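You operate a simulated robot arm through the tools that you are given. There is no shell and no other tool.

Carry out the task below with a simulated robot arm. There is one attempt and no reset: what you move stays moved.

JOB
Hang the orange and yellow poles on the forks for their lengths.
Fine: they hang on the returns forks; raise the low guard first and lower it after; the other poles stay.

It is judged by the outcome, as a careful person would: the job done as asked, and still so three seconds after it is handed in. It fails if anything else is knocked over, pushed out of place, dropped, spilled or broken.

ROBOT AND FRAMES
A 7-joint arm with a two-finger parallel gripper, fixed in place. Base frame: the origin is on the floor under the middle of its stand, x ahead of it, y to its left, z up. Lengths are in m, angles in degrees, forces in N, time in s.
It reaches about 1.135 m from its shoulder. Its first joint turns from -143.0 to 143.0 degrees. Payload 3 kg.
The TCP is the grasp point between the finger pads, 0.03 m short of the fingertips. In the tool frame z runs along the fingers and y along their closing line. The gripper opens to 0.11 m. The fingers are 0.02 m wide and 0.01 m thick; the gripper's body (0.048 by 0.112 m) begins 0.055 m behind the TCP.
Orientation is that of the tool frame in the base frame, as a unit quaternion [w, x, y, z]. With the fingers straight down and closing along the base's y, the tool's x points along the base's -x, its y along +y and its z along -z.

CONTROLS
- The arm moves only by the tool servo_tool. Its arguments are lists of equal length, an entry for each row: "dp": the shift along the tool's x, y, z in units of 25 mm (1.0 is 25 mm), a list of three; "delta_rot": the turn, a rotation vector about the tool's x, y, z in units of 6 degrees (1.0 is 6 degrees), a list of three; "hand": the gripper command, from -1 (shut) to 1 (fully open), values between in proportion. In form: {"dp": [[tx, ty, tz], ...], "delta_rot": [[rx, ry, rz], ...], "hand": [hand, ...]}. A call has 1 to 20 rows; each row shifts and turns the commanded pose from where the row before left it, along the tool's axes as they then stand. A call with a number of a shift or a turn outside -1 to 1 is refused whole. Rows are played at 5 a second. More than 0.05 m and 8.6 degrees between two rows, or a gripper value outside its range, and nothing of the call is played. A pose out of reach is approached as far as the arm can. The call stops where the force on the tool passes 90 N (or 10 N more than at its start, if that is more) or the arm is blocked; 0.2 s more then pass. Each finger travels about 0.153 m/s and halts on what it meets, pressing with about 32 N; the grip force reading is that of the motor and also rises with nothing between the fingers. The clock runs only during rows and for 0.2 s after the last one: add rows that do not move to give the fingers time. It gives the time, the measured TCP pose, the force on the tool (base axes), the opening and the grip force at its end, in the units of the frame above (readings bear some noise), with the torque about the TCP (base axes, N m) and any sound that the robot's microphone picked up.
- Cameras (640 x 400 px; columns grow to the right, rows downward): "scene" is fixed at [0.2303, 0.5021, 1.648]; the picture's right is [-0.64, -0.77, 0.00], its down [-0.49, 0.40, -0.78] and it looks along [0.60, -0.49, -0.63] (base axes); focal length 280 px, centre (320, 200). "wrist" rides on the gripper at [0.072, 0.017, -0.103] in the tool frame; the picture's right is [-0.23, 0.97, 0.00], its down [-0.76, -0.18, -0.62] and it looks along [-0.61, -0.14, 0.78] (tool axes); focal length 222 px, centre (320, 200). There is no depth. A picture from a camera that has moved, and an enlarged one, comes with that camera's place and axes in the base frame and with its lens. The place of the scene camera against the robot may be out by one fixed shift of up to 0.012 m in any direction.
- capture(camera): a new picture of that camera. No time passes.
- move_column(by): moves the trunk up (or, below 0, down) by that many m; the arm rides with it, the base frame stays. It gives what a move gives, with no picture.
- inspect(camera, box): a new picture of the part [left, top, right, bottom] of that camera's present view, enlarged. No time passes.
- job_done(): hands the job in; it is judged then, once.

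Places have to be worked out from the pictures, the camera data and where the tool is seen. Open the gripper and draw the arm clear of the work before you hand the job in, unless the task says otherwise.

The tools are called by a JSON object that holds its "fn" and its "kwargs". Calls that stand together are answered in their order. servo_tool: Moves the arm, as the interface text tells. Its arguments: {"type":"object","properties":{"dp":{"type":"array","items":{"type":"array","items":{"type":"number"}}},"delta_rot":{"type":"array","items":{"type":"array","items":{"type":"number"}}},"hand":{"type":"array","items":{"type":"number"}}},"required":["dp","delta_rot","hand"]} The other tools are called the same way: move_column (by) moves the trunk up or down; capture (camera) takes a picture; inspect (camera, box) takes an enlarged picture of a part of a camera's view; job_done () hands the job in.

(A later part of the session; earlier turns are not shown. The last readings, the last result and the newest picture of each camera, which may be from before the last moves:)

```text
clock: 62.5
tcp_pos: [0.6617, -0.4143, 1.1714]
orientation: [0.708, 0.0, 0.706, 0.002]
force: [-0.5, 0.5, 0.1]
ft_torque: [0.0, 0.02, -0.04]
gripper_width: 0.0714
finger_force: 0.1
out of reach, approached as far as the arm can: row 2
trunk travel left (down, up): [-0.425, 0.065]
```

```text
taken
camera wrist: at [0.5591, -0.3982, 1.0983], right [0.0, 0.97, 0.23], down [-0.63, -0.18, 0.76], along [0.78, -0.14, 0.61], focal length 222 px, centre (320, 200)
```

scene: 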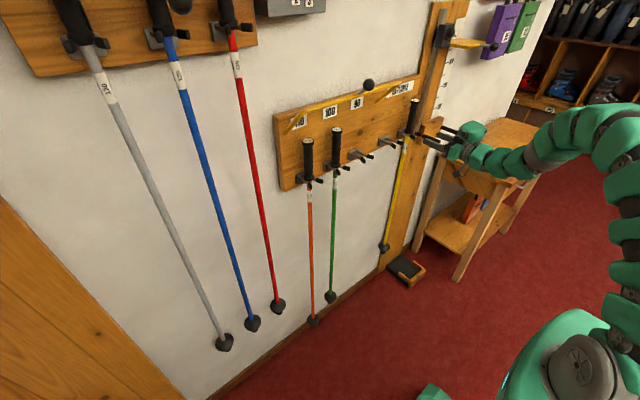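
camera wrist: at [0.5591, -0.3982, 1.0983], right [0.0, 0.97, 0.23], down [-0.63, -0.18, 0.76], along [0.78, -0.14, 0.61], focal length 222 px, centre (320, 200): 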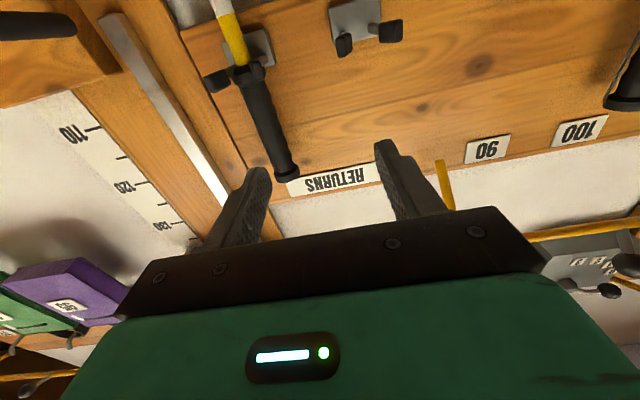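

Yellow measures y about -0.484 from here. I shift the remaining 7 cm and move forward to x = 0.77 for a check.

{"fn": "servo_tool", "kwargs": {"dp": [[0, -0.7, 0], [0, -0.7, 0], [0, -0.7, 0], [0, -0.7, 0], [-0.02, 0, 0.7], [-0.02, 0, 0.7], [-0.02, 0, 0.7], [-0.02, 0, 0.7], [-0.02, 0, 0.7], [-0.02, 0, 0.7], [0, 0, 0]], "delta_rot": [[0, 0, 0], [0, 0, 0], [0, 0, 0], [0, 0, 0], [0, 0, 0], [0, 0, 0], [0, 0, 0], [0, 0, 0], [0, 0, 0], [0, 0, 0], [0, 0, 0]], "hand": [0.3, 0.3, 0.3, 0.3, 0.3, 0.3, 0.3, 0.3, 0.3, 0.3, 0.3]}}

{"fn": "capture", "kwargs": {"camera": "wrist"}}

{"fn": "inspect", "kwargs": {"camera": "scene", "box": [360, 80, 490, 170]}}

```text
clock: 64.9
tcp_pos: [0.7676, -0.4828, 1.1732]
orientation: [0.709, 0.002, 0.705, 0.002]
force: [-0.8, 0.0, 0.2]
ft_torque: [0.01, 0.0, 0.0]
gripper_width: 0.0717
finger_force: 0.1
trunk travel left (down, up): [-0.425, 0.065]
```

```text
taken
camera wrist: at [0.6658, -0.4675, 1.1004], right [0.0, 0.97, 0.23], down [-0.63, -0.18, 0.76], along [0.78, -0.14, 0.61], focal length 222 px, centre (320, 200)
```

wrist: 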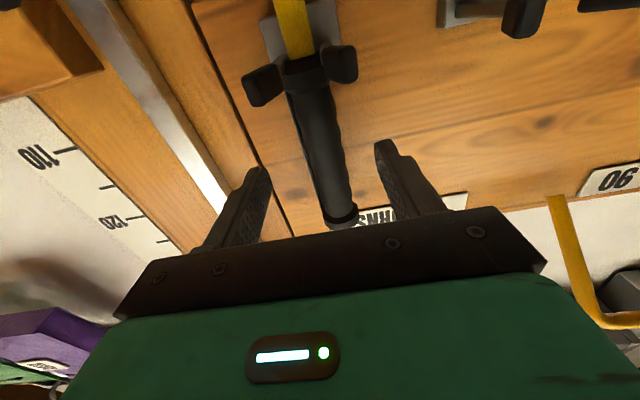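

```text
4.44 times, centred on (425, 125) of scene
camera zoom: at [0.2303, 0.5021, 1.648], right [-0.64, -0.77, 0.0], down [-0.49, 0.4, -0.78], along [0.6, -0.49, -0.63], focal length 1246 px, centre (-147, 533)
```

zoom: 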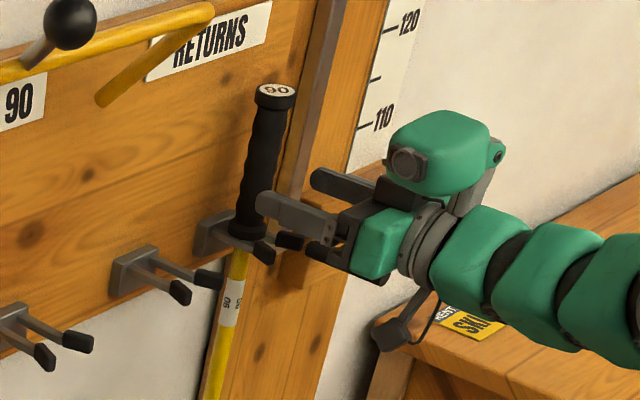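

The handle sits about 3 mm right of the midline, so the pole is near y = -0.480. I trim y by +3 mm and move forward to grasp depth (x about 0.823).

{"fn": "servo_tool", "kwargs": {"dp": [[0, 0.12, 0.2], [-0.03, 0, 0.6], [-0.03, 0, 0.6], [0, 0, 0.5], [0, 0, 0.3], [0, 0, 0]], "delta_rot": [[0, 0, 0], [0, 0, 0], [0, 0, 0], [0, 0, 0], [0, 0, 0], [0, 0, 0]], "hand": [0.2, 0.2, 0.2, 0.2, 0.2, 0.2]}}

{"fn": "capture", "kwargs": {"camera": "wrist"}}

```text
clock: 66.3
tcp_pos: [0.8245, -0.4802, 1.1771]
orientation: [0.709, 0.002, 0.706, 0.001]
force: [-0.4, 0.0, -0.7]
ft_torque: [0.01, 0.02, 0.03]
gripper_width: 0.0662
finger_force: 0.1
trunk travel left (down, up): [-0.425, 0.065]
```

```text
taken
camera wrist: at [0.7205, -0.4641, 1.1034], right [0.0, 0.97, 0.23], down [-0.63, -0.18, 0.76], along [0.78, -0.14, 0.61], focal length 222 px, centre (320, 200)
```

wrist: 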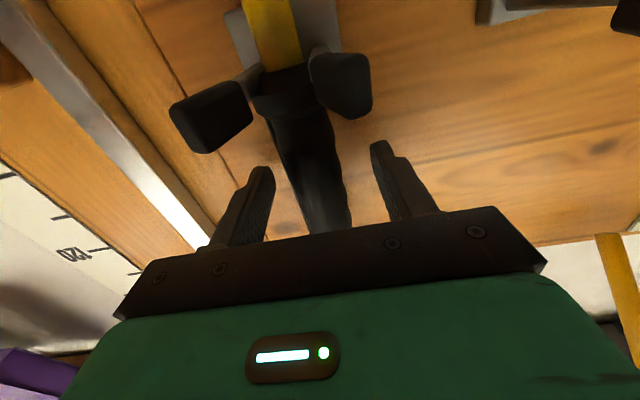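

The handle is between the pads and centred within 2 mm. I close the gripper.

{"fn": "servo_tool", "kwargs": {"dp": [[0, -0.04, 0], [0, 0, 0], [0, 0, 0], [0, 0, 0], [0, 0, 0]], "delta_rot": [[0, 0, 0], [0, 0, 0], [0, 0, 0], [0, 0, 0], [0, 0, 0]], "hand": [0.1, -0.2, -0.6, -1, -1]}}

{"fn": "capture", "kwargs": {"camera": "wrist"}}

```text
clock: 67.5
tcp_pos: [0.8232, -0.4796, 1.1748]
orientation: [0.709, 0.001, 0.705, 0.002]
force: [0.7, -0.5, 1.8]
ft_torque: [-0.14, -0.09, 0.01]
gripper_width: 0.0295
finger_force: 32.1
trunk travel left (down, up): [-0.425, 0.065]
```

```text
taken
camera wrist: at [0.7202, -0.4652, 1.103], right [0.0, 0.97, 0.23], down [-0.63, -0.18, 0.76], along [0.78, -0.14, 0.61], focal length 222 px, centre (320, 200)
```

wrist: 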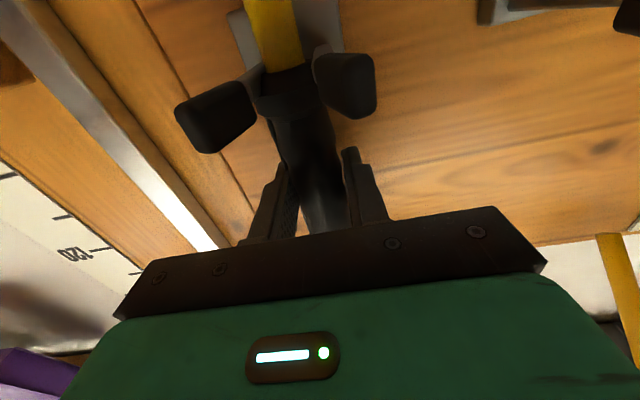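

Gripped at 29.5 mm with low forces. I lift 3 cm.

{"fn": "servo_tool", "kwargs": {"dp": [[-0.2, 0, 0], [-0.25, 0, 0], [-0.25, 0, 0], [-0.25, 0, 0], [-0.25, 0, 0], [0, 0, 0]], "delta_rot": [[0, 0, 0], [0, 0, 0], [0, 0, 0], [0, 0, 0], [0, 0, 0], [0, 0, 0]], "hand": [-1, -1, -1, -1, -1, -1]}}

{"fn": "capture", "kwargs": {"camera": "wrist"}}

{"fn": "inspect", "kwargs": {"camera": "scene", "box": [360, 70, 490, 160]}}

```text
clock: 68.9
tcp_pos: [0.8222, -0.4816, 1.2046]
orientation: [0.709, 0.001, 0.706, 0.002]
force: [0.2, 1.3, -2.3]
ft_torque: [0.13, 0.01, -0.01]
gripper_width: 0.0295
finger_force: 32.3
trunk travel left (down, up): [-0.425, 0.065]
```

```text
taken
camera wrist: at [0.7194, -0.4663, 1.1325], right [0.0, 0.97, 0.23], down [-0.63, -0.18, 0.76], along [0.78, -0.14, 0.61], focal length 222 px, centre (320, 200)
```

wrist: 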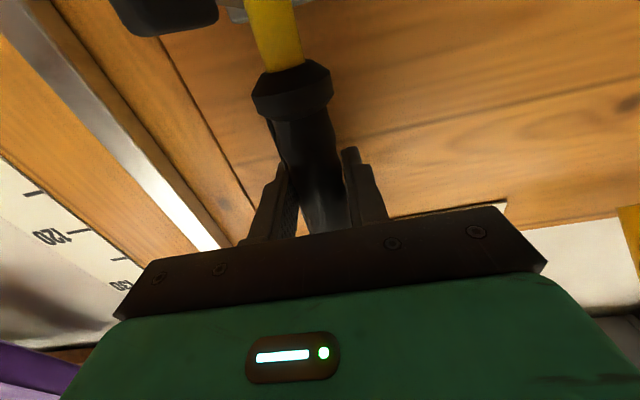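

```text
4.44 times, centred on (425, 115) of scene
camera zoom: at [0.2303, 0.5021, 1.648], right [-0.64, -0.77, 0.0], down [-0.49, 0.4, -0.78], along [0.6, -0.49, -0.63], focal length 1246 px, centre (-147, 578)
```

zoom: 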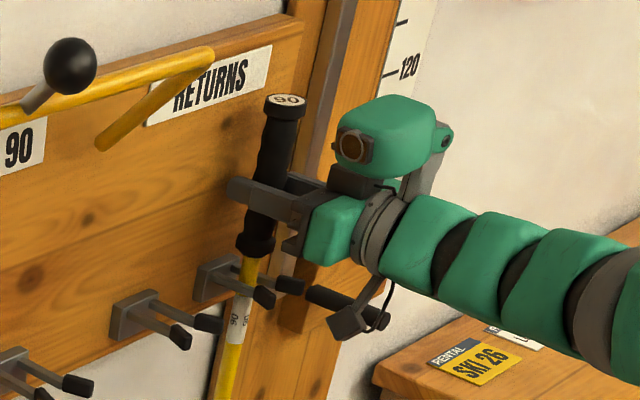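

Lifted cleanly. I pull the yellow pole straight out along -x.

{"fn": "servo_tool", "kwargs": {"dp": [[0, 0, -0.3], [0, 0, -0.5], [0, 0, -0.5], [0, 0, -0.5], [0, 0, -0.5], [0, 0, -0.5], [0, 0, -0.5], [0, 0, -0.5], [0, 0, -0.5], [0, 0, -0.4], [0, 0, -0.2], [0, 0, 0]], "delta_rot": [[0, 0, 0], [0, 0, 0], [0, 0, 0], [0, 0, 0], [0, 0, 0], [0, 0, 0], [0, 0, 0], [0, 0, 0], [0, 0, 0], [0, 0, 0], [0, 0, 0], [0, 0, 0]], "hand": [-1, -1, -1, -1, -1, -1, -1, -1, -1, -1, -1, -1]}}

{"fn": "capture", "kwargs": {"camera": "scene"}}

```text
clock: 71.5
tcp_pos: [0.7006, -0.4825, 1.2059]
orientation: [0.708, 0.0, 0.706, 0.002]
force: [0.3, -0.2, -1.8]
ft_torque: [-0.11, -0.04, -0.01]
gripper_width: 0.0297
finger_force: 32.0
trunk travel left (down, up): [-0.425, 0.065]
```

```text
taken
```

scene: 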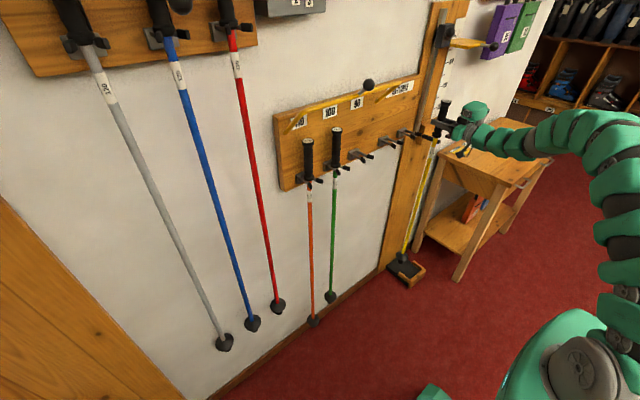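

The yellow pole is out and clear. I carry it in +y to y = -0.192, in front of the 90 fork.

{"fn": "servo_tool", "kwargs": {"dp": [[0, 0.3, 0], [0, 0.5, 0], [0, 0.65, 0], [0, 0.65, 0], [0, 0.65, 0], [0, 0.65, 0], [0, 0.65, 0], [0, 0.65, 0], [0, 0.65, 0], [0, 0.65, 0], [0, 0.65, 0], [0, 0.65, 0], [0, 0.65, 0], [0, 0.65, 0], [0, 0.65, 0], [0, 0.65, 0], [0, 0.65, 0], [0, 0.5, 0], [0, 0.35, 0], [0, 0.22, 0]], "delta_rot": [[0, 0, 0], [0, 0, 0], [0, 0, 0], [0, 0, 0], [0, 0, 0], [0, 0, 0], [0, 0, 0], [0, 0, 0], [0, 0, 0], [0, 0, 0], [0, 0, 0], [0, 0, 0], [0, 0, 0], [0, 0, 0], [0, 0, 0], [0, 0, 0], [0, 0, 0], [0, 0, 0], [0, 0, 0], [0, 0, 0]], "hand": [-1, -1, -1, -1, -1, -1, -1, -1, -1, -1, -1, -1, -1, -1, -1, -1, -1, -1, -1, -1]}}

{"fn": "capture", "kwargs": {"camera": "scene"}}

{"fn": "capture", "kwargs": {"camera": "wrist"}}

```text
clock: 75.7
tcp_pos: [0.7015, -0.1921, 1.2068]
orientation: [0.708, 0.001, 0.706, 0.002]
force: [0.7, 0.0, -2.2]
ft_torque: [0.17, 0.05, -0.05]
gripper_width: 0.0295
finger_force: 32.3
trunk travel left (down, up): [-0.425, 0.065]
```

```text
taken
```

scene: 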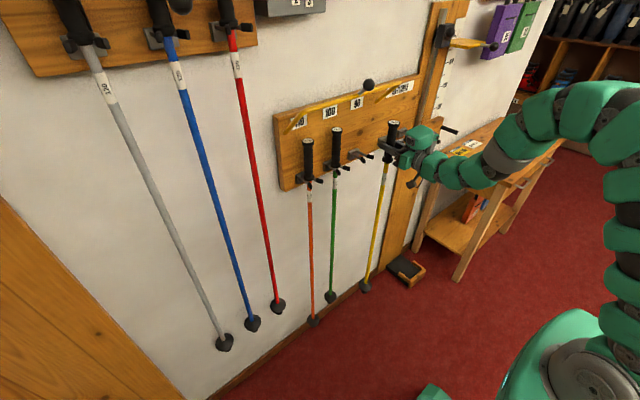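

```text
taken
camera wrist: at [0.5977, -0.1761, 1.1338], right [0.0, 0.97, 0.23], down [-0.63, -0.18, 0.76], along [0.78, -0.14, 0.61], focal length 222 px, centre (320, 200)
```

wrist: 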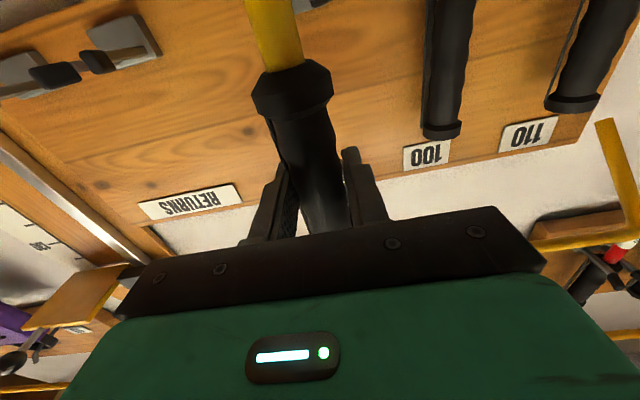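

In front of the 90 fork now. I move in to x = 0.77 at lift height and compare the prong view with the one from the orange insertion.

{"fn": "servo_tool", "kwargs": {"dp": [[0, 0, 0.3], [0.02, 0, 0.5], [0.02, 0, 0.5], [0, 0, 0.5], [0, 0, 0.5], [0, 0, 0.45], [0, 0, 0]], "delta_rot": [[0, 0, 0], [0, 0, 0], [0, 0, 0], [0, 0, 0], [0, 0, 0], [0, 0, 0], [0, 0, 0]], "hand": [-1, -1, -1, -1, -1, -1, -1]}}

{"fn": "capture", "kwargs": {"camera": "wrist"}}

{"fn": "inspect", "kwargs": {"camera": "wrist", "box": [190, 0, 350, 110]}}

{"fn": "inspect", "kwargs": {"camera": "scene", "box": [330, 100, 430, 180]}}

```text
clock: 77.3
tcp_pos: [0.7711, -0.1919, 1.2055]
orientation: [0.708, 0.001, 0.706, 0.001]
force: [-0.5, -0.8, -2.0]
ft_torque: [-0.08, 0.01, 0.02]
gripper_width: 0.0296
finger_force: 32.3
trunk travel left (down, up): [-0.425, 0.065]
```

```text
taken
camera wrist: at [0.6662, -0.1764, 1.133], right [0.0, 0.97, 0.23], down [-0.63, -0.18, 0.76], along [0.78, -0.14, 0.61], focal length 222 px, centre (320, 200)
```

wrist: 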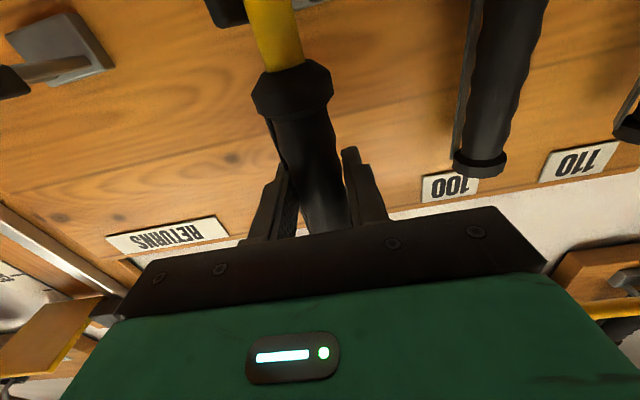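

```text
3.64 times, centred on (270, 55) of wrist
camera zoom: at [0.6662, -0.1764, 1.133], right [0.0, 0.97, 0.23], down [-0.63, -0.18, 0.76], along [0.78, -0.14, 0.61], focal length 808 px, centre (502, 727)
```

zoom: 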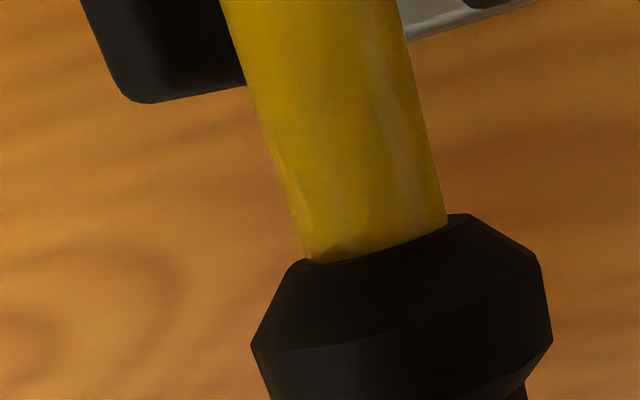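

```text
5.00 times, centred on (380, 140) of scene
camera zoom: at [0.2303, 0.5021, 1.648], right [-0.64, -0.77, 0.0], down [-0.49, 0.4, -0.78], along [0.6, -0.49, -0.63], focal length 1402 px, centre (20, 500)
```

zoom: 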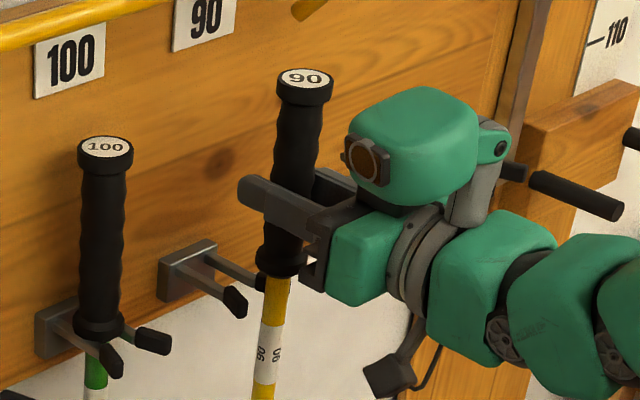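

The view matches the trimmed orange alignment within 1 mm. I move in the last 5 cm.

{"fn": "servo_tool", "kwargs": {"dp": [[0, 0, 0.2], [0, 0, 0.4], [0, 0, 0.4], [0, 0, 0.4], [0, 0, 0.4], [0, 0, 0.28], [0, 0, 0]], "delta_rot": [[0, 0, 0], [0, 0, 0], [0, 0, 0], [0, 0, 0], [0, 0, 0], [0, 0, 0], [0, 0, 0]], "hand": [-1, -1, -1, -1, -1, -1, -1]}}

{"fn": "capture", "kwargs": {"camera": "wrist"}}

{"fn": "inspect", "kwargs": {"camera": "scene", "box": [320, 100, 420, 180]}}

```text
clock: 78.9
tcp_pos: [0.8216, -0.1905, 1.2052]
orientation: [0.709, 0.001, 0.705, 0.003]
force: [-0.4, -1.0, -2.5]
ft_torque: [-0.14, 0.01, 0.01]
gripper_width: 0.0296
finger_force: 31.8
trunk travel left (down, up): [-0.425, 0.065]
```

```text
taken
camera wrist: at [0.7187, -0.176, 1.1328], right [0.0, 0.97, 0.23], down [-0.63, -0.18, 0.76], along [0.78, -0.14, 0.61], focal length 222 px, centre (320, 200)
```

wrist: 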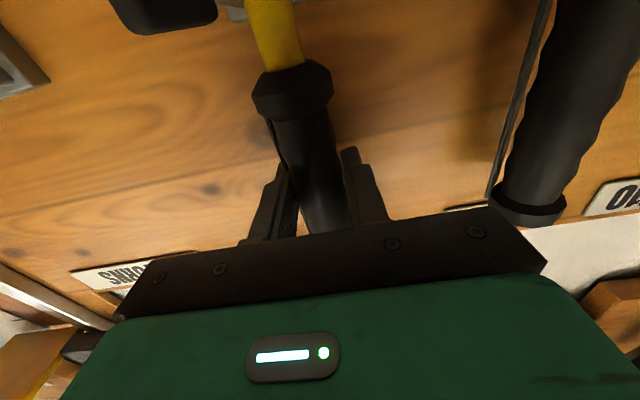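

```text
5.00 times, centred on (370, 140) of scene
camera zoom: at [0.2303, 0.5021, 1.648], right [-0.64, -0.77, 0.0], down [-0.49, 0.4, -0.78], along [0.6, -0.49, -0.63], focal length 1402 px, centre (70, 500)
```

zoom: 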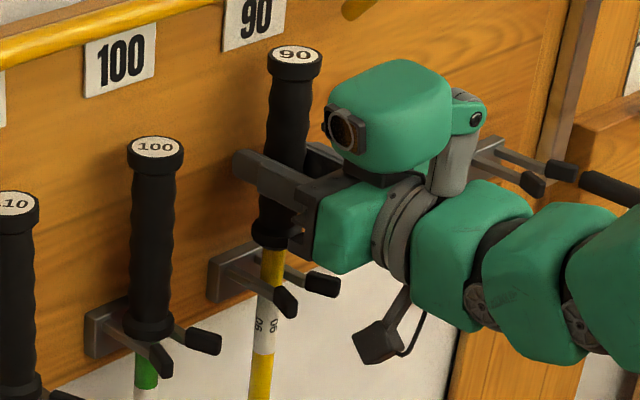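

The shaft is between the prongs and the view matches the earlier references. I lower onto the prongs.

{"fn": "servo_tool", "kwargs": {"dp": [[0.25, 0, 0], [0.25, 0, 0], [0.25, 0, 0], [0.2, 0, 0], [0.15, 0, 0], [0.1, 0, 0], [0, 0, 0]], "delta_rot": [[0, 0, 0], [0, 0, 0], [0, 0, 0], [0, 0, 0], [0, 0, 0], [0, 0, 0], [0, 0, 0]], "hand": [-1, -1, -1, -1, -1, -1, -1]}}

{"fn": "capture", "kwargs": {"camera": "wrist"}}

```text
clock: 80.5
tcp_pos: [0.8208, -0.1927, 1.1764]
orientation: [0.709, 0.001, 0.705, 0.003]
force: [1.3, -0.4, 0.6]
ft_torque: [-0.14, -0.07, 0.04]
gripper_width: 0.0296
finger_force: 32.3
trunk travel left (down, up): [-0.425, 0.065]
```

```text
taken
camera wrist: at [0.7177, -0.1764, 1.103], right [0.0, 0.97, 0.23], down [-0.63, -0.18, 0.76], along [0.78, -0.14, 0.61], focal length 222 px, centre (320, 200)
```

wrist: 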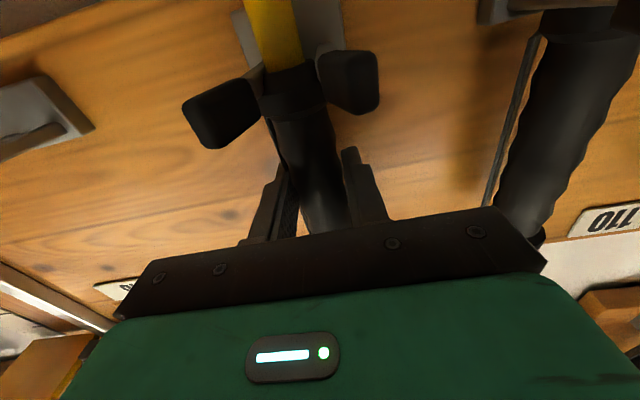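

The load has just transferred (z force now +0.6 N). I press one more millimetre to confirm it is seated.

{"fn": "servo_tool", "kwargs": {"dp": [[0.05, 0, 0], [0, 0, 0]], "delta_rot": [[0, 0, 0], [0, 0, 0]], "hand": [-1, -1]}}

```text
clock: 81.1
tcp_pos: [0.8216, -0.1921, 1.1757]
orientation: [0.71, 0.001, 0.705, 0.002]
force: [4.9, -1.1, 8.7]
ft_torque: [-0.04, -0.16, 0.05]
gripper_width: 0.0296
finger_force: 32.8
trunk travel left (down, up): [-0.425, 0.065]
```

Seated (8.7 N upward). I ease up 1 mm and open the gripper.

{"fn": "servo_tool", "kwargs": {"dp": [[-0.05, 0, 0], [0, 0, 0], [0, 0, 0], [0, 0, 0], [0, 0, 0]], "delta_rot": [[0, 0, 0], [0, 0, 0], [0, 0, 0], [0, 0, 0], [0, 0, 0]], "hand": [-1, -0.4, -0.1, 0.2, 0.3]}}

{"fn": "capture", "kwargs": {"camera": "wrist"}}

{"fn": "inspect", "kwargs": {"camera": "scene", "box": [320, 100, 420, 180]}}

```text
clock: 82.3
tcp_pos: [0.8212, -0.1916, 1.1753]
orientation: [0.709, 0.001, 0.705, 0.002]
force: [-0.7, -0.3, -1.1]
ft_torque: [0.02, -0.03, -0.01]
gripper_width: 0.0715
finger_force: 0.1
trunk travel left (down, up): [-0.425, 0.065]
```

```text
taken
camera wrist: at [0.7177, -0.1762, 1.103], right [0.0, 0.97, 0.23], down [-0.63, -0.18, 0.76], along [0.78, -0.14, 0.61], focal length 222 px, centre (320, 200)
```

wrist: 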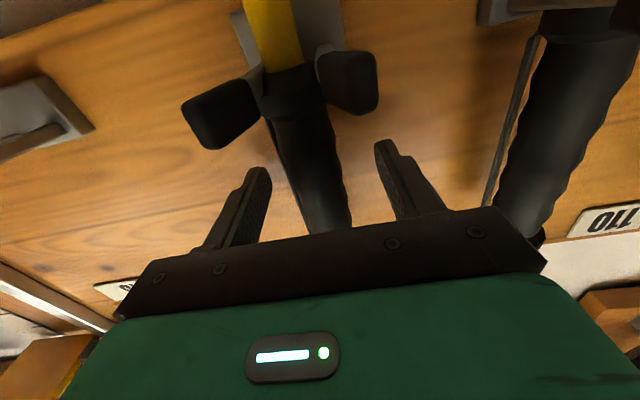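

```text
5.00 times, centred on (370, 140) of scene
camera zoom: at [0.2303, 0.5021, 1.648], right [-0.64, -0.77, 0.0], down [-0.49, 0.4, -0.78], along [0.6, -0.49, -0.63], focal length 1402 px, centre (70, 500)
```

zoom: 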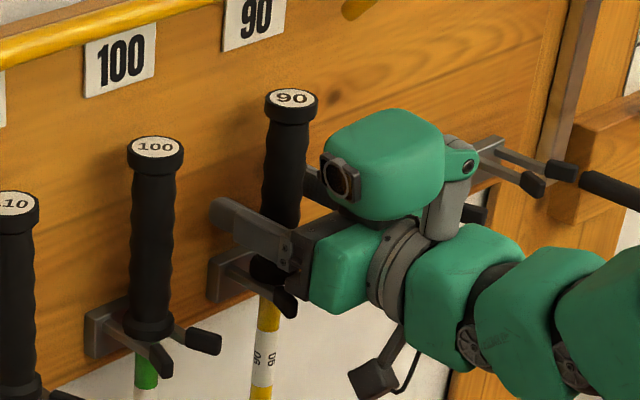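

Yellow hangs free on the 90 fork. I withdraw straight back and check all three poles and the guard.

{"fn": "servo_tool", "kwargs": {"dp": [[0, 0, -0.5], [0, 0, -0.8], [0, 0, -0.8], [0, 0, -0.8], [0, 0, -0.8], [0, 0, -0.8], [0, 0, -0.8], [0, 0, -0.8], [0, 0, -0.4]], "delta_rot": [[0, 0, 0], [0, 0, 0], [0, 0, 0], [0, 0, 0], [0, 0, 0], [0, 0, 0], [0, 0, 0], [0, 0, 0], [0, 0, 0]], "hand": [0.3, 0.3, 0.3, 0.3, 0.3, 0.3, 0.3, 0.3, 0.3]}}

{"fn": "capture", "kwargs": {"camera": "scene"}}

{"fn": "inspect", "kwargs": {"camera": "scene", "box": [270, 70, 450, 200]}}

{"fn": "capture", "kwargs": {"camera": "wrist"}}

```text
clock: 84.3
tcp_pos: [0.6593, -0.1903, 1.1768]
orientation: [0.709, 0.001, 0.705, 0.003]
force: [-0.3, -0.8, 1.2]
ft_torque: [0.02, 0.01, 0.0]
gripper_width: 0.0714
finger_force: 0.0
trunk travel left (down, up): [-0.425, 0.065]
```

```text
taken
```

scene: 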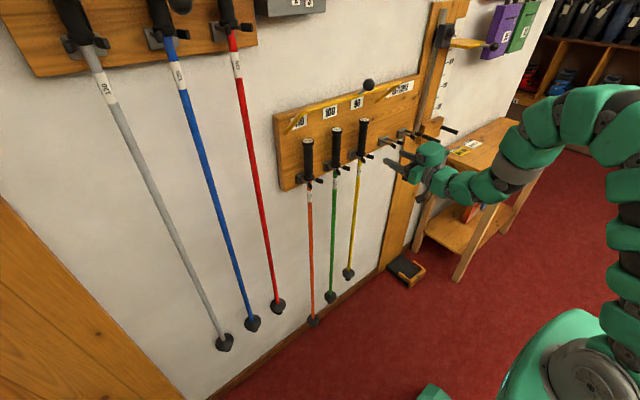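

```text
3.08 times, centred on (360, 135) of scene
camera zoom: at [0.2303, 0.5021, 1.648], right [-0.64, -0.77, 0.0], down [-0.49, 0.4, -0.78], along [0.6, -0.49, -0.63], focal length 863 px, centre (197, 400)
```

zoom: 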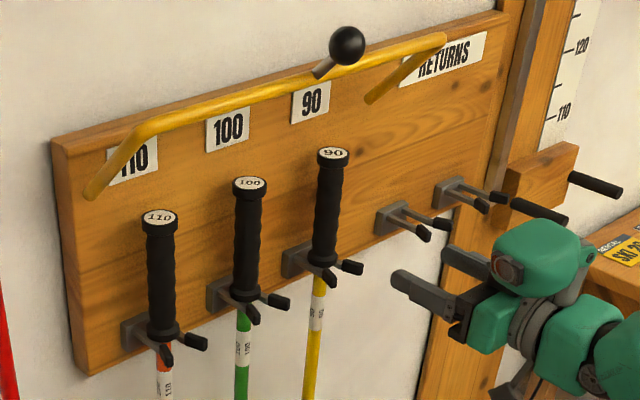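

```text
taken
camera wrist: at [0.5561, -0.1753, 1.1036], right [0.0, 0.97, 0.23], down [-0.63, -0.18, 0.76], along [0.78, -0.14, 0.61], focal length 222 px, centre (320, 200)
```

wrist: 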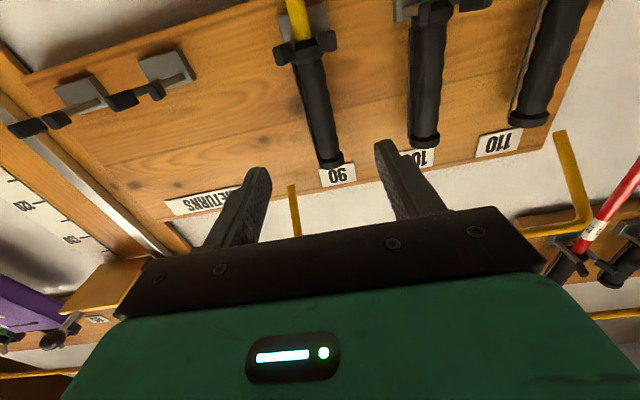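

Orange, green and yellow all hang on their forks under 110, 100 and 90, and the guard is still raised. I zoom on the caps to be sure the green pole was not disturbed, then go up above the guard bar to push it down.

{"fn": "inspect", "kwargs": {"camera": "scene", "box": [295, 105, 385, 165]}}

{"fn": "inspect", "kwargs": {"camera": "scene", "box": [295, 150, 385, 210]}}

{"fn": "servo_tool", "kwargs": {"dp": [[-0.89, 0.067, -0.05], [-0.89, 0.067, -0.05], [-0.89, 0.067, -0.05], [-0.89, 0.067, -0.05], [-0.89, 0.067, -0.05], [-0.89, 0.067, -0.05], [-0.89, 0.067, -0.05], [-0.89, 0.067, -0.05], [-0.89, 0.067, -0.05], [-0.89, 0.067, -0.05], [-0.89, 0.067, -0.05], [-0.89, 0.067, -0.05]], "delta_rot": [[0, 0, 0], [0, 0, 0], [0, 0, 0], [0, 0, 0], [0, 0, 0], [0, 0, 0], [0, 0, 0], [0, 0, 0], [0, 0, 0], [0, 0, 0], [0, 0, 0], [0, 0, 0]], "hand": [0.3, 0, -0.5, -1, -1, -1, -1, -1, -1, -1, -1, -1]}}

{"fn": "capture", "kwargs": {"camera": "wrist"}}

{"fn": "inspect", "kwargs": {"camera": "scene", "box": [270, 40, 450, 170]}}

```text
6.67 times, centred on (340, 135) of scene
camera zoom: at [0.2303, 0.5021, 1.648], right [-0.64, -0.77, 0.0], down [-0.49, 0.4, -0.78], along [0.6, -0.49, -0.63], focal length 1870 px, centre (187, 633)
```

zoom: 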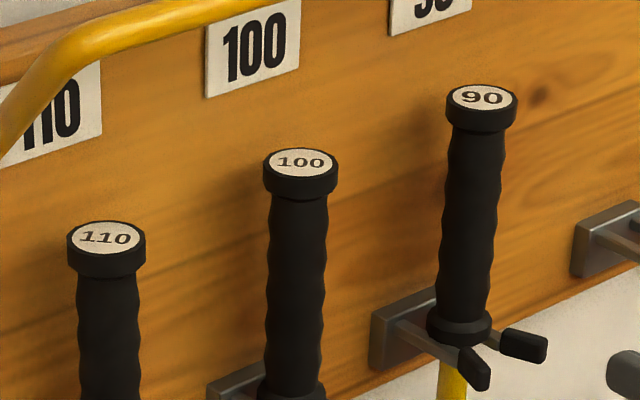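

```text
6.67 times, centred on (340, 180) of scene
camera zoom: at [0.2303, 0.5021, 1.648], right [-0.64, -0.77, 0.0], down [-0.49, 0.4, -0.78], along [0.6, -0.49, -0.63], focal length 1870 px, centre (187, 333)
```

zoom: 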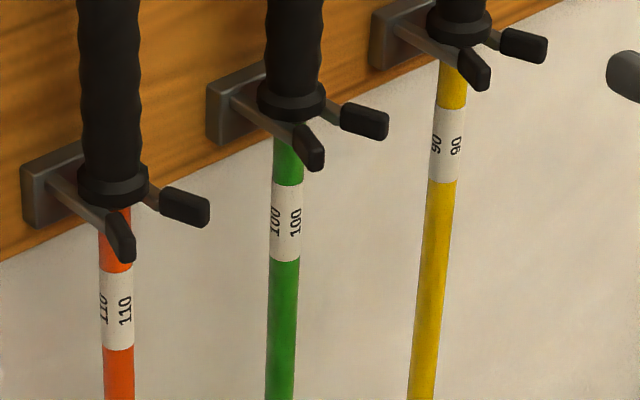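

```text
clock: 86.9
tcp_pos: [0.6432, -0.172, 1.4419]
orientation: [0.708, 0.001, 0.706, 0.002]
force: [0.4, -0.8, -0.2]
ft_torque: [0.01, -0.02, -0.02]
gripper_width: 0.0001
finger_force: 32.3
trunk travel left (down, up): [-0.425, 0.065]
```

```text
taken
camera wrist: at [0.5394, -0.1578, 1.3686], right [0.0, 0.97, 0.23], down [-0.63, -0.18, 0.76], along [0.78, -0.14, 0.61], focal length 222 px, centre (320, 200)
```

wrist: 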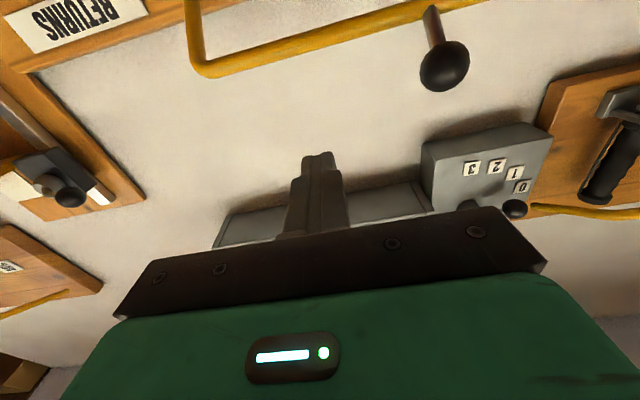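

```text
3.08 times, centred on (360, 105) of scene
camera zoom: at [0.2303, 0.5021, 1.648], right [-0.64, -0.77, 0.0], down [-0.49, 0.4, -0.78], along [0.6, -0.49, -0.63], focal length 863 px, centre (197, 492)
```

zoom: 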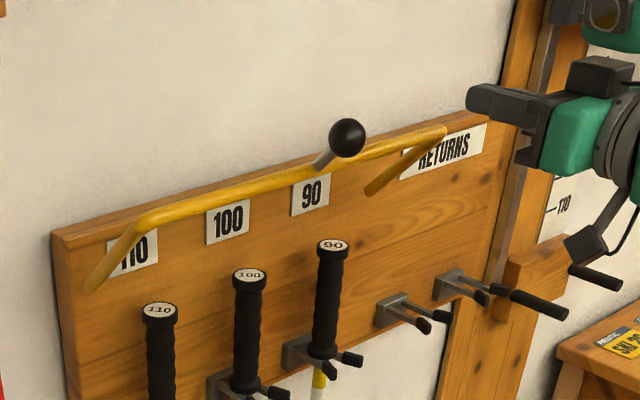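

The poles are undisturbed and the closed fingers are at z = 1.442, above the bar (about (0.758, 1.386)) and to the side of the knob. I move forward over the bar.

{"fn": "servo_tool", "kwargs": {"dp": [[0, 0, 0.8], [0, 0, 0.8], [0, 0, 0.8], [0, 0, 0.8], [0, 0, 0.8], [0, 0, 0]], "delta_rot": [[0, 0, 0], [0, 0, 0], [0, 0, 0], [0, 0, 0], [0, 0, 0], [0, 0, 0]], "hand": [-1, -1, -1, -1, -1, -1]}}

{"fn": "inspect", "kwargs": {"camera": "scene", "box": [290, 40, 450, 150]}}

{"fn": "capture", "kwargs": {"camera": "wrist"}}

```text
clock: 88.3
tcp_pos: [0.7437, -0.1719, 1.4428]
orientation: [0.709, 0.002, 0.706, 0.001]
force: [0.0, 0.4, -1.0]
ft_torque: [-0.03, -0.01, 0.0]
gripper_width: 0.0
finger_force: 31.5
trunk travel left (down, up): [-0.425, 0.065]
```

```text
3.64 times, centred on (370, 95) of scene
camera zoom: at [0.2303, 0.5021, 1.648], right [-0.64, -0.77, 0.0], down [-0.49, 0.4, -0.78], along [0.6, -0.49, -0.63], focal length 1020 px, centre (138, 582)
```

zoom: 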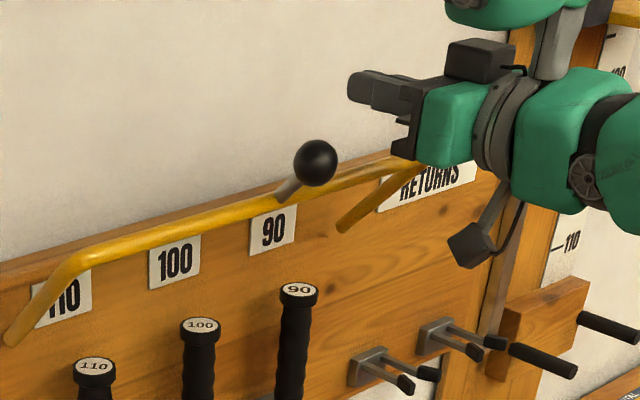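

```text
taken
camera wrist: at [0.6409, -0.157, 1.3695], right [0.0, 0.97, 0.23], down [-0.63, -0.18, 0.76], along [0.78, -0.14, 0.61], focal length 222 px, centre (320, 200)
```

wrist: 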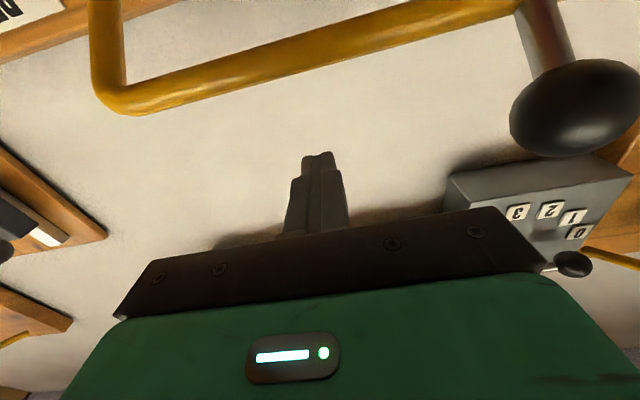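

The fingers overlap the bar from above by about 1.5 cm. I press down 10 cm in 1 cm steps, easing 5 mm back in x.

{"fn": "servo_tool", "kwargs": {"dp": [[0.4, 0, -0.05], [0.4, 0, -0.05], [0.4, 0, -0.05], [0.4, 0, -0.05], [0.4, 0, 0], [0.4, 0, 0], [0.4, 0, 0], [0.4, 0, 0], [0.4, 0, 0], [0.4, 0, 0]], "delta_rot": [[0, 0, 0], [0, 0, 0], [0, 0, 0], [0, 0, 0], [0, 0, 0], [0, 0, 0], [0, 0, 0], [0, 0, 0], [0, 0, 0], [0, 0, 0]], "hand": [-1, -1, -1, -1, -1, -1, -1, -1, -1, -1]}}

{"fn": "inspect", "kwargs": {"camera": "scene", "box": [270, 60, 450, 190]}}

{"fn": "capture", "kwargs": {"camera": "wrist"}}

```text
clock: 90.5
tcp_pos: [0.7366, -0.1715, 1.3426]
orientation: [0.708, 0.0, 0.706, 0.003]
force: [-1.4, 0.2, 0.4]
ft_torque: [0.03, 0.06, 0.01]
gripper_width: 0.0
finger_force: 32.2
trunk travel left (down, up): [-0.425, 0.065]
```

```text
3.08 times, centred on (360, 125) of scene
camera zoom: at [0.2303, 0.5021, 1.648], right [-0.64, -0.77, 0.0], down [-0.49, 0.4, -0.78], along [0.6, -0.49, -0.63], focal length 863 px, centre (197, 431)
```

zoom: 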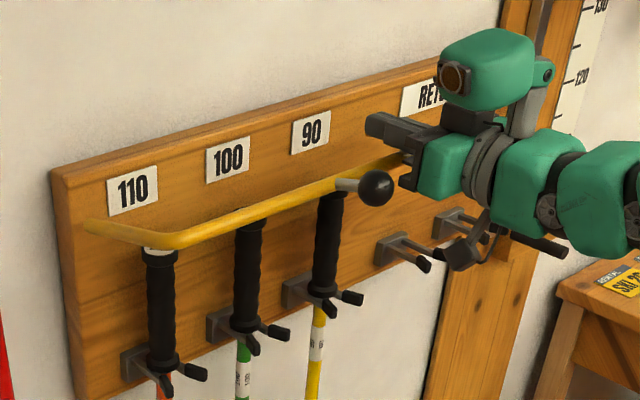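

```text
taken
camera wrist: at [0.6342, -0.156, 1.2694], right [0.0, 0.97, 0.23], down [-0.63, -0.18, 0.76], along [0.78, -0.14, 0.61], focal length 222 px, centre (320, 200)
```

wrist: 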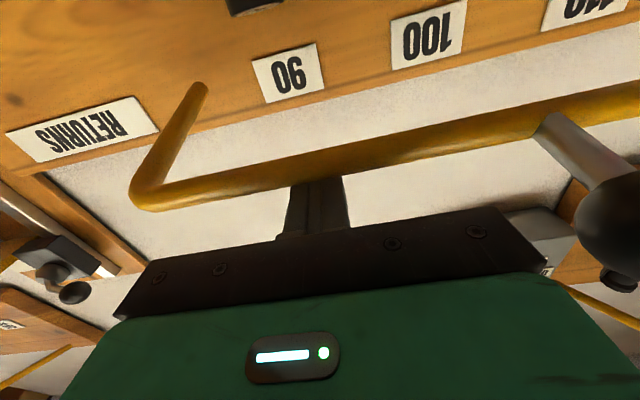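

The guard follows down (now about +13°). I continue pressing down 8 cm more.

{"fn": "servo_tool", "kwargs": {"dp": [[0.4, 0, 0], [0.4, 0, 0], [0.4, 0, 0], [0.4, 0, 0], [0.4, 0, 0], [0.4, 0, 0], [0.4, 0, 0], [0.4, 0, 0]], "delta_rot": [[0, 0, 0], [0, 0, 0], [0, 0, 0], [0, 0, 0], [0, 0, 0], [0, 0, 0], [0, 0, 0], [0, 0, 0]], "hand": [-1, -1, -1, -1, -1, -1, -1, -1]}}

{"fn": "inspect", "kwargs": {"camera": "scene", "box": [270, 70, 450, 200]}}

{"fn": "capture", "kwargs": {"camera": "wrist"}}

```text
clock: 92.3
tcp_pos: [0.7389, -0.1711, 1.2615]
orientation: [0.708, 0.0, 0.706, 0.003]
force: [0.0, 0.1, -0.1]
ft_torque: [0.03, 0.03, 0.03]
gripper_width: 0.0
finger_force: 31.8
trunk travel left (down, up): [-0.425, 0.065]
```

```text
3.08 times, centred on (360, 135) of scene
camera zoom: at [0.2303, 0.5021, 1.648], right [-0.64, -0.77, 0.0], down [-0.49, 0.4, -0.78], along [0.6, -0.49, -0.63], focal length 863 px, centre (197, 400)
```

zoom: 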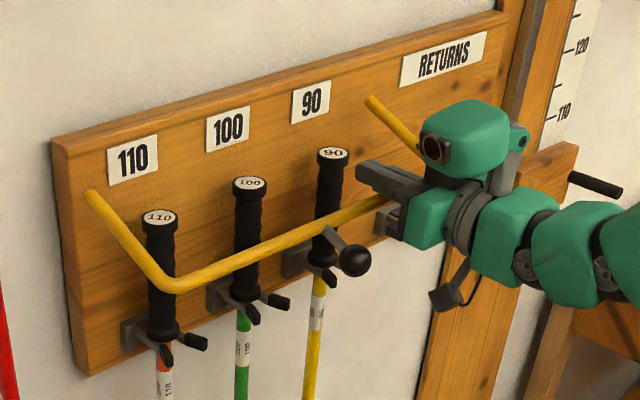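

```text
taken
camera wrist: at [0.6352, -0.1567, 1.1886], right [0.0, 0.97, 0.23], down [-0.62, -0.18, 0.76], along [0.78, -0.14, 0.61], focal length 222 px, centre (320, 200)
```

wrist: 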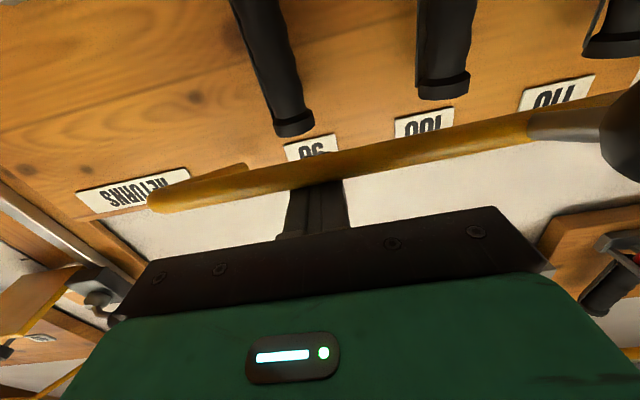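

The guard is now about 22° below horizontal. I continue down gently by 2.5 cm and then look for its lower stop.

{"fn": "servo_tool", "kwargs": {"dp": [[0.2, 0, 0], [0.2, 0, 0], [0.2, 0, 0], [0.2, 0, 0], [0.2, 0, 0]], "delta_rot": [[0, 0, 0], [0, 0, 0], [0, 0, 0], [0, 0, 0], [0, 0, 0]], "hand": [-1, -1, -1, -1, -1]}}

{"fn": "inspect", "kwargs": {"camera": "scene", "box": [270, 70, 450, 200]}}

```text
clock: 93.5
tcp_pos: [0.7381, -0.1713, 1.2374]
orientation: [0.709, 0.001, 0.705, 0.003]
force: [0.6, 0.6, 1.0]
ft_torque: [0.01, 0.01, 0.0]
gripper_width: 0.0
finger_force: 32.3
trunk travel left (down, up): [-0.425, 0.065]
```

```text
3.08 times, centred on (360, 135) of scene
camera zoom: at [0.2303, 0.5021, 1.648], right [-0.64, -0.77, 0.0], down [-0.49, 0.4, -0.78], along [0.6, -0.49, -0.63], focal length 863 px, centre (197, 400)
```

zoom: 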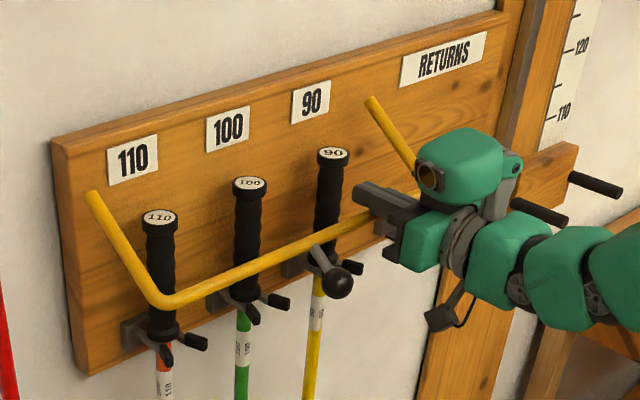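

The guard is back where it started (knob at raw (365, 162.5), originally (366, 162)). I compare with the same zoom box used at the start.

{"fn": "inspect", "kwargs": {"camera": "scene", "box": [280, 110, 380, 173]}}

{"fn": "capture", "kwargs": {"camera": "wrist"}}

```text
6.35 times, centred on (330, 142) of scene
camera zoom: at [0.2303, 0.5021, 1.648], right [-0.64, -0.77, 0.0], down [-0.49, 0.4, -0.78], along [0.6, -0.49, -0.63], focal length 1781 px, centre (256, 571)
```

zoom: 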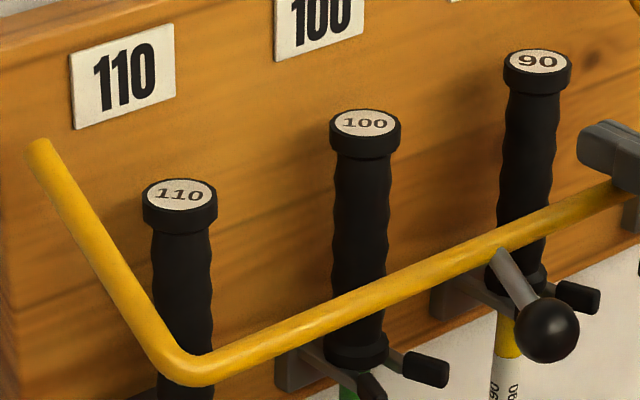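

```text
taken
camera wrist: at [0.6355, -0.1566, 1.1641], right [0.0, 0.97, 0.23], down [-0.63, -0.18, 0.76], along [0.78, -0.14, 0.61], focal length 222 px, centre (320, 200)
```

wrist: 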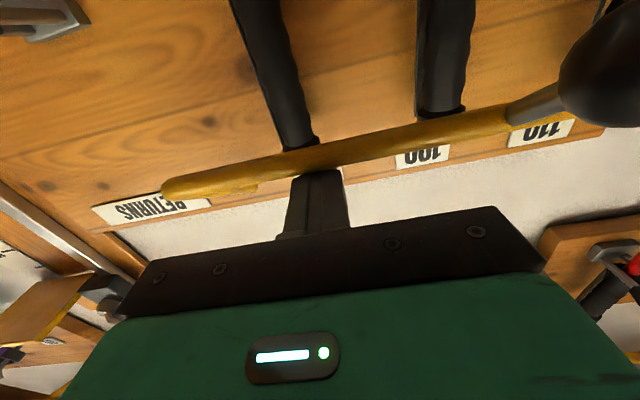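

It is within about a degree of its original position. I press 3 mm more to confirm it rests at the lower stop.

{"fn": "servo_tool", "kwargs": {"dp": [[0.06, 0, 0], [0.06, 0, 0], [0, 0, 0]], "delta_rot": [[0, 0, 0], [0, 0, 0], [0, 0, 0]], "hand": [-1, -1, -1]}}

{"fn": "inspect", "kwargs": {"camera": "scene", "box": [280, 110, 380, 173]}}

```text
clock: 94.3
tcp_pos: [0.7386, -0.1719, 1.2349]
orientation: [0.709, 0.0, 0.705, 0.002]
force: [1.7, -1.2, 8.8]
ft_torque: [-0.09, -0.05, -0.02]
gripper_width: 0.0003
finger_force: 32.0
trunk travel left (down, up): [-0.425, 0.065]
```

```text
6.35 times, centred on (330, 142) of scene
camera zoom: at [0.2303, 0.5021, 1.648], right [-0.64, -0.77, 0.0], down [-0.49, 0.4, -0.78], along [0.6, -0.49, -0.63], focal length 1781 px, centre (256, 571)
```

zoom: 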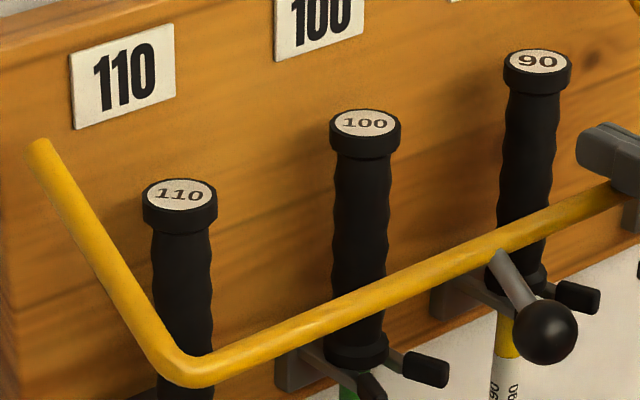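

Now it coincides with the original picture (knob (544,331) vs (545,330)) and the reaction has risen to 9 N. One last 2 mm press to confirm the stop.

{"fn": "servo_tool", "kwargs": {"dp": [[0.08, 0, 0], [0, 0, 0]], "delta_rot": [[0, 0, 0], [0, 0, 0]], "hand": [-1, -1]}}

{"fn": "inspect", "kwargs": {"camera": "scene", "box": [280, 110, 380, 173]}}

```text
clock: 94.9
tcp_pos: [0.7374, -0.1715, 1.2342]
orientation: [0.711, 0.001, 0.703, 0.002]
force: [3.3, -1.4, 24.2]
ft_torque: [-0.09, -0.11, 0.03]
gripper_width: 0.0
finger_force: 32.1
trunk travel left (down, up): [-0.425, 0.065]
```

```text
6.35 times, centred on (330, 142) of scene
camera zoom: at [0.2303, 0.5021, 1.648], right [-0.64, -0.77, 0.0], down [-0.49, 0.4, -0.78], along [0.6, -0.49, -0.63], focal length 1781 px, centre (256, 571)
```

zoom: 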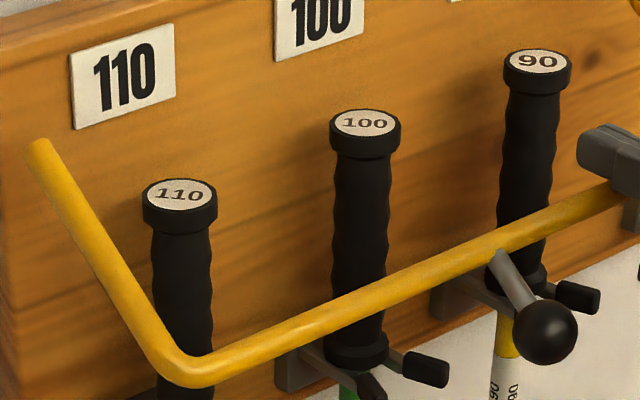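

24 N with no further movement: the guard is at its lower stop. I lift off the bar, withdraw straight back and open the gripper.

{"fn": "servo_tool", "kwargs": {"dp": [[-0.4, 0, 0], [-0.8, 0, 0], [-0.4, 0, -0.3], [0, 0, -0.8], [0, 0, -0.8], [0, 0, -0.8], [-0.4, 0, -0.8], [-0.8, 0, -0.2], [-0.8, 0, 0], [-0.8, 0, 0], [-0.8, 0, 0], [-0.8, 0, 0]], "delta_rot": [[0, 0, 0], [0, 0, 0], [0, 0, 0], [0, 0, 0], [0, 0, 0], [0, 0, 0], [0, 0, 0], [0, 0, 0], [0, 0, 0], [0, 0, 0], [0, 0, 0], [0, 0, 0]], "hand": [-1, -1, -1, -1, -1, -1, -1, -0.5, 0, 0.5, 1, 1]}}

{"fn": "capture", "kwargs": {"camera": "scene"}}

{"fn": "inspect", "kwargs": {"camera": "scene", "box": [260, 70, 480, 208]}}

{"fn": "inspect", "kwargs": {"camera": "scene", "box": [280, 180, 480, 335]}}

```text
clock: 97.5
tcp_pos: [0.6456, -0.1739, 1.3818]
orientation: [0.708, 0.003, 0.706, 0.001]
force: [0.2, 0.0, -0.7]
ft_torque: [-0.02, 0.0, -0.01]
gripper_width: 0.1102
finger_force: 0.2
trunk travel left (down, up): [-0.425, 0.065]
```

```text
taken
```

scene: 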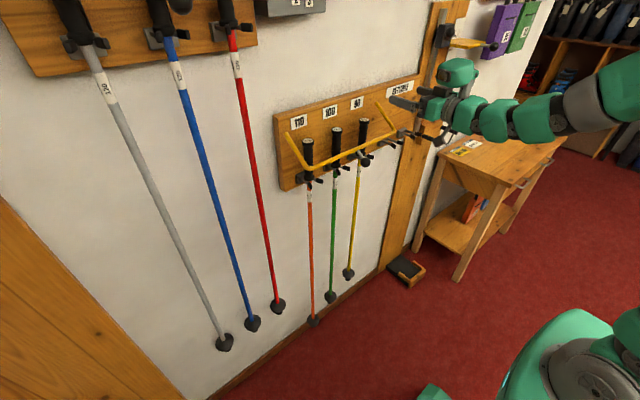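

```text
2.90 times, centred on (370, 139) of scene
camera zoom: at [0.2303, 0.5021, 1.648], right [-0.64, -0.77, 0.0], down [-0.49, 0.4, -0.78], along [0.6, -0.49, -0.63], focal length 813 px, centre (175, 377)
```

zoom: 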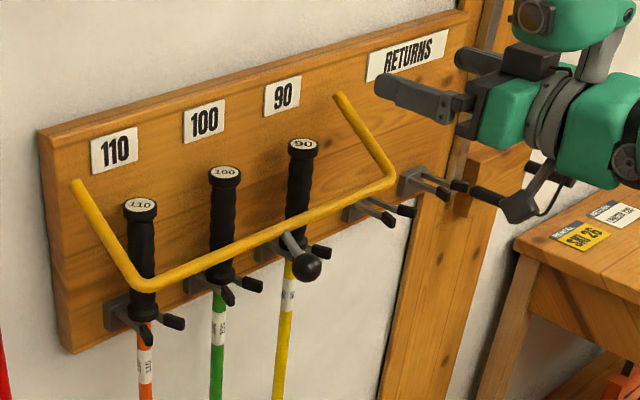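

```text
2.58 times, centred on (380, 258) of scene
camera zoom: at [0.2303, 0.5021, 1.648], right [-0.64, -0.77, 0.0], down [-0.49, 0.4, -0.78], along [0.6, -0.49, -0.63], focal length 724 px, centre (165, 52)
```

zoom: 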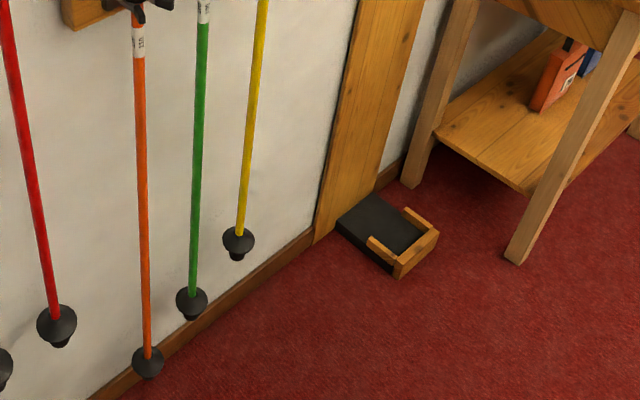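

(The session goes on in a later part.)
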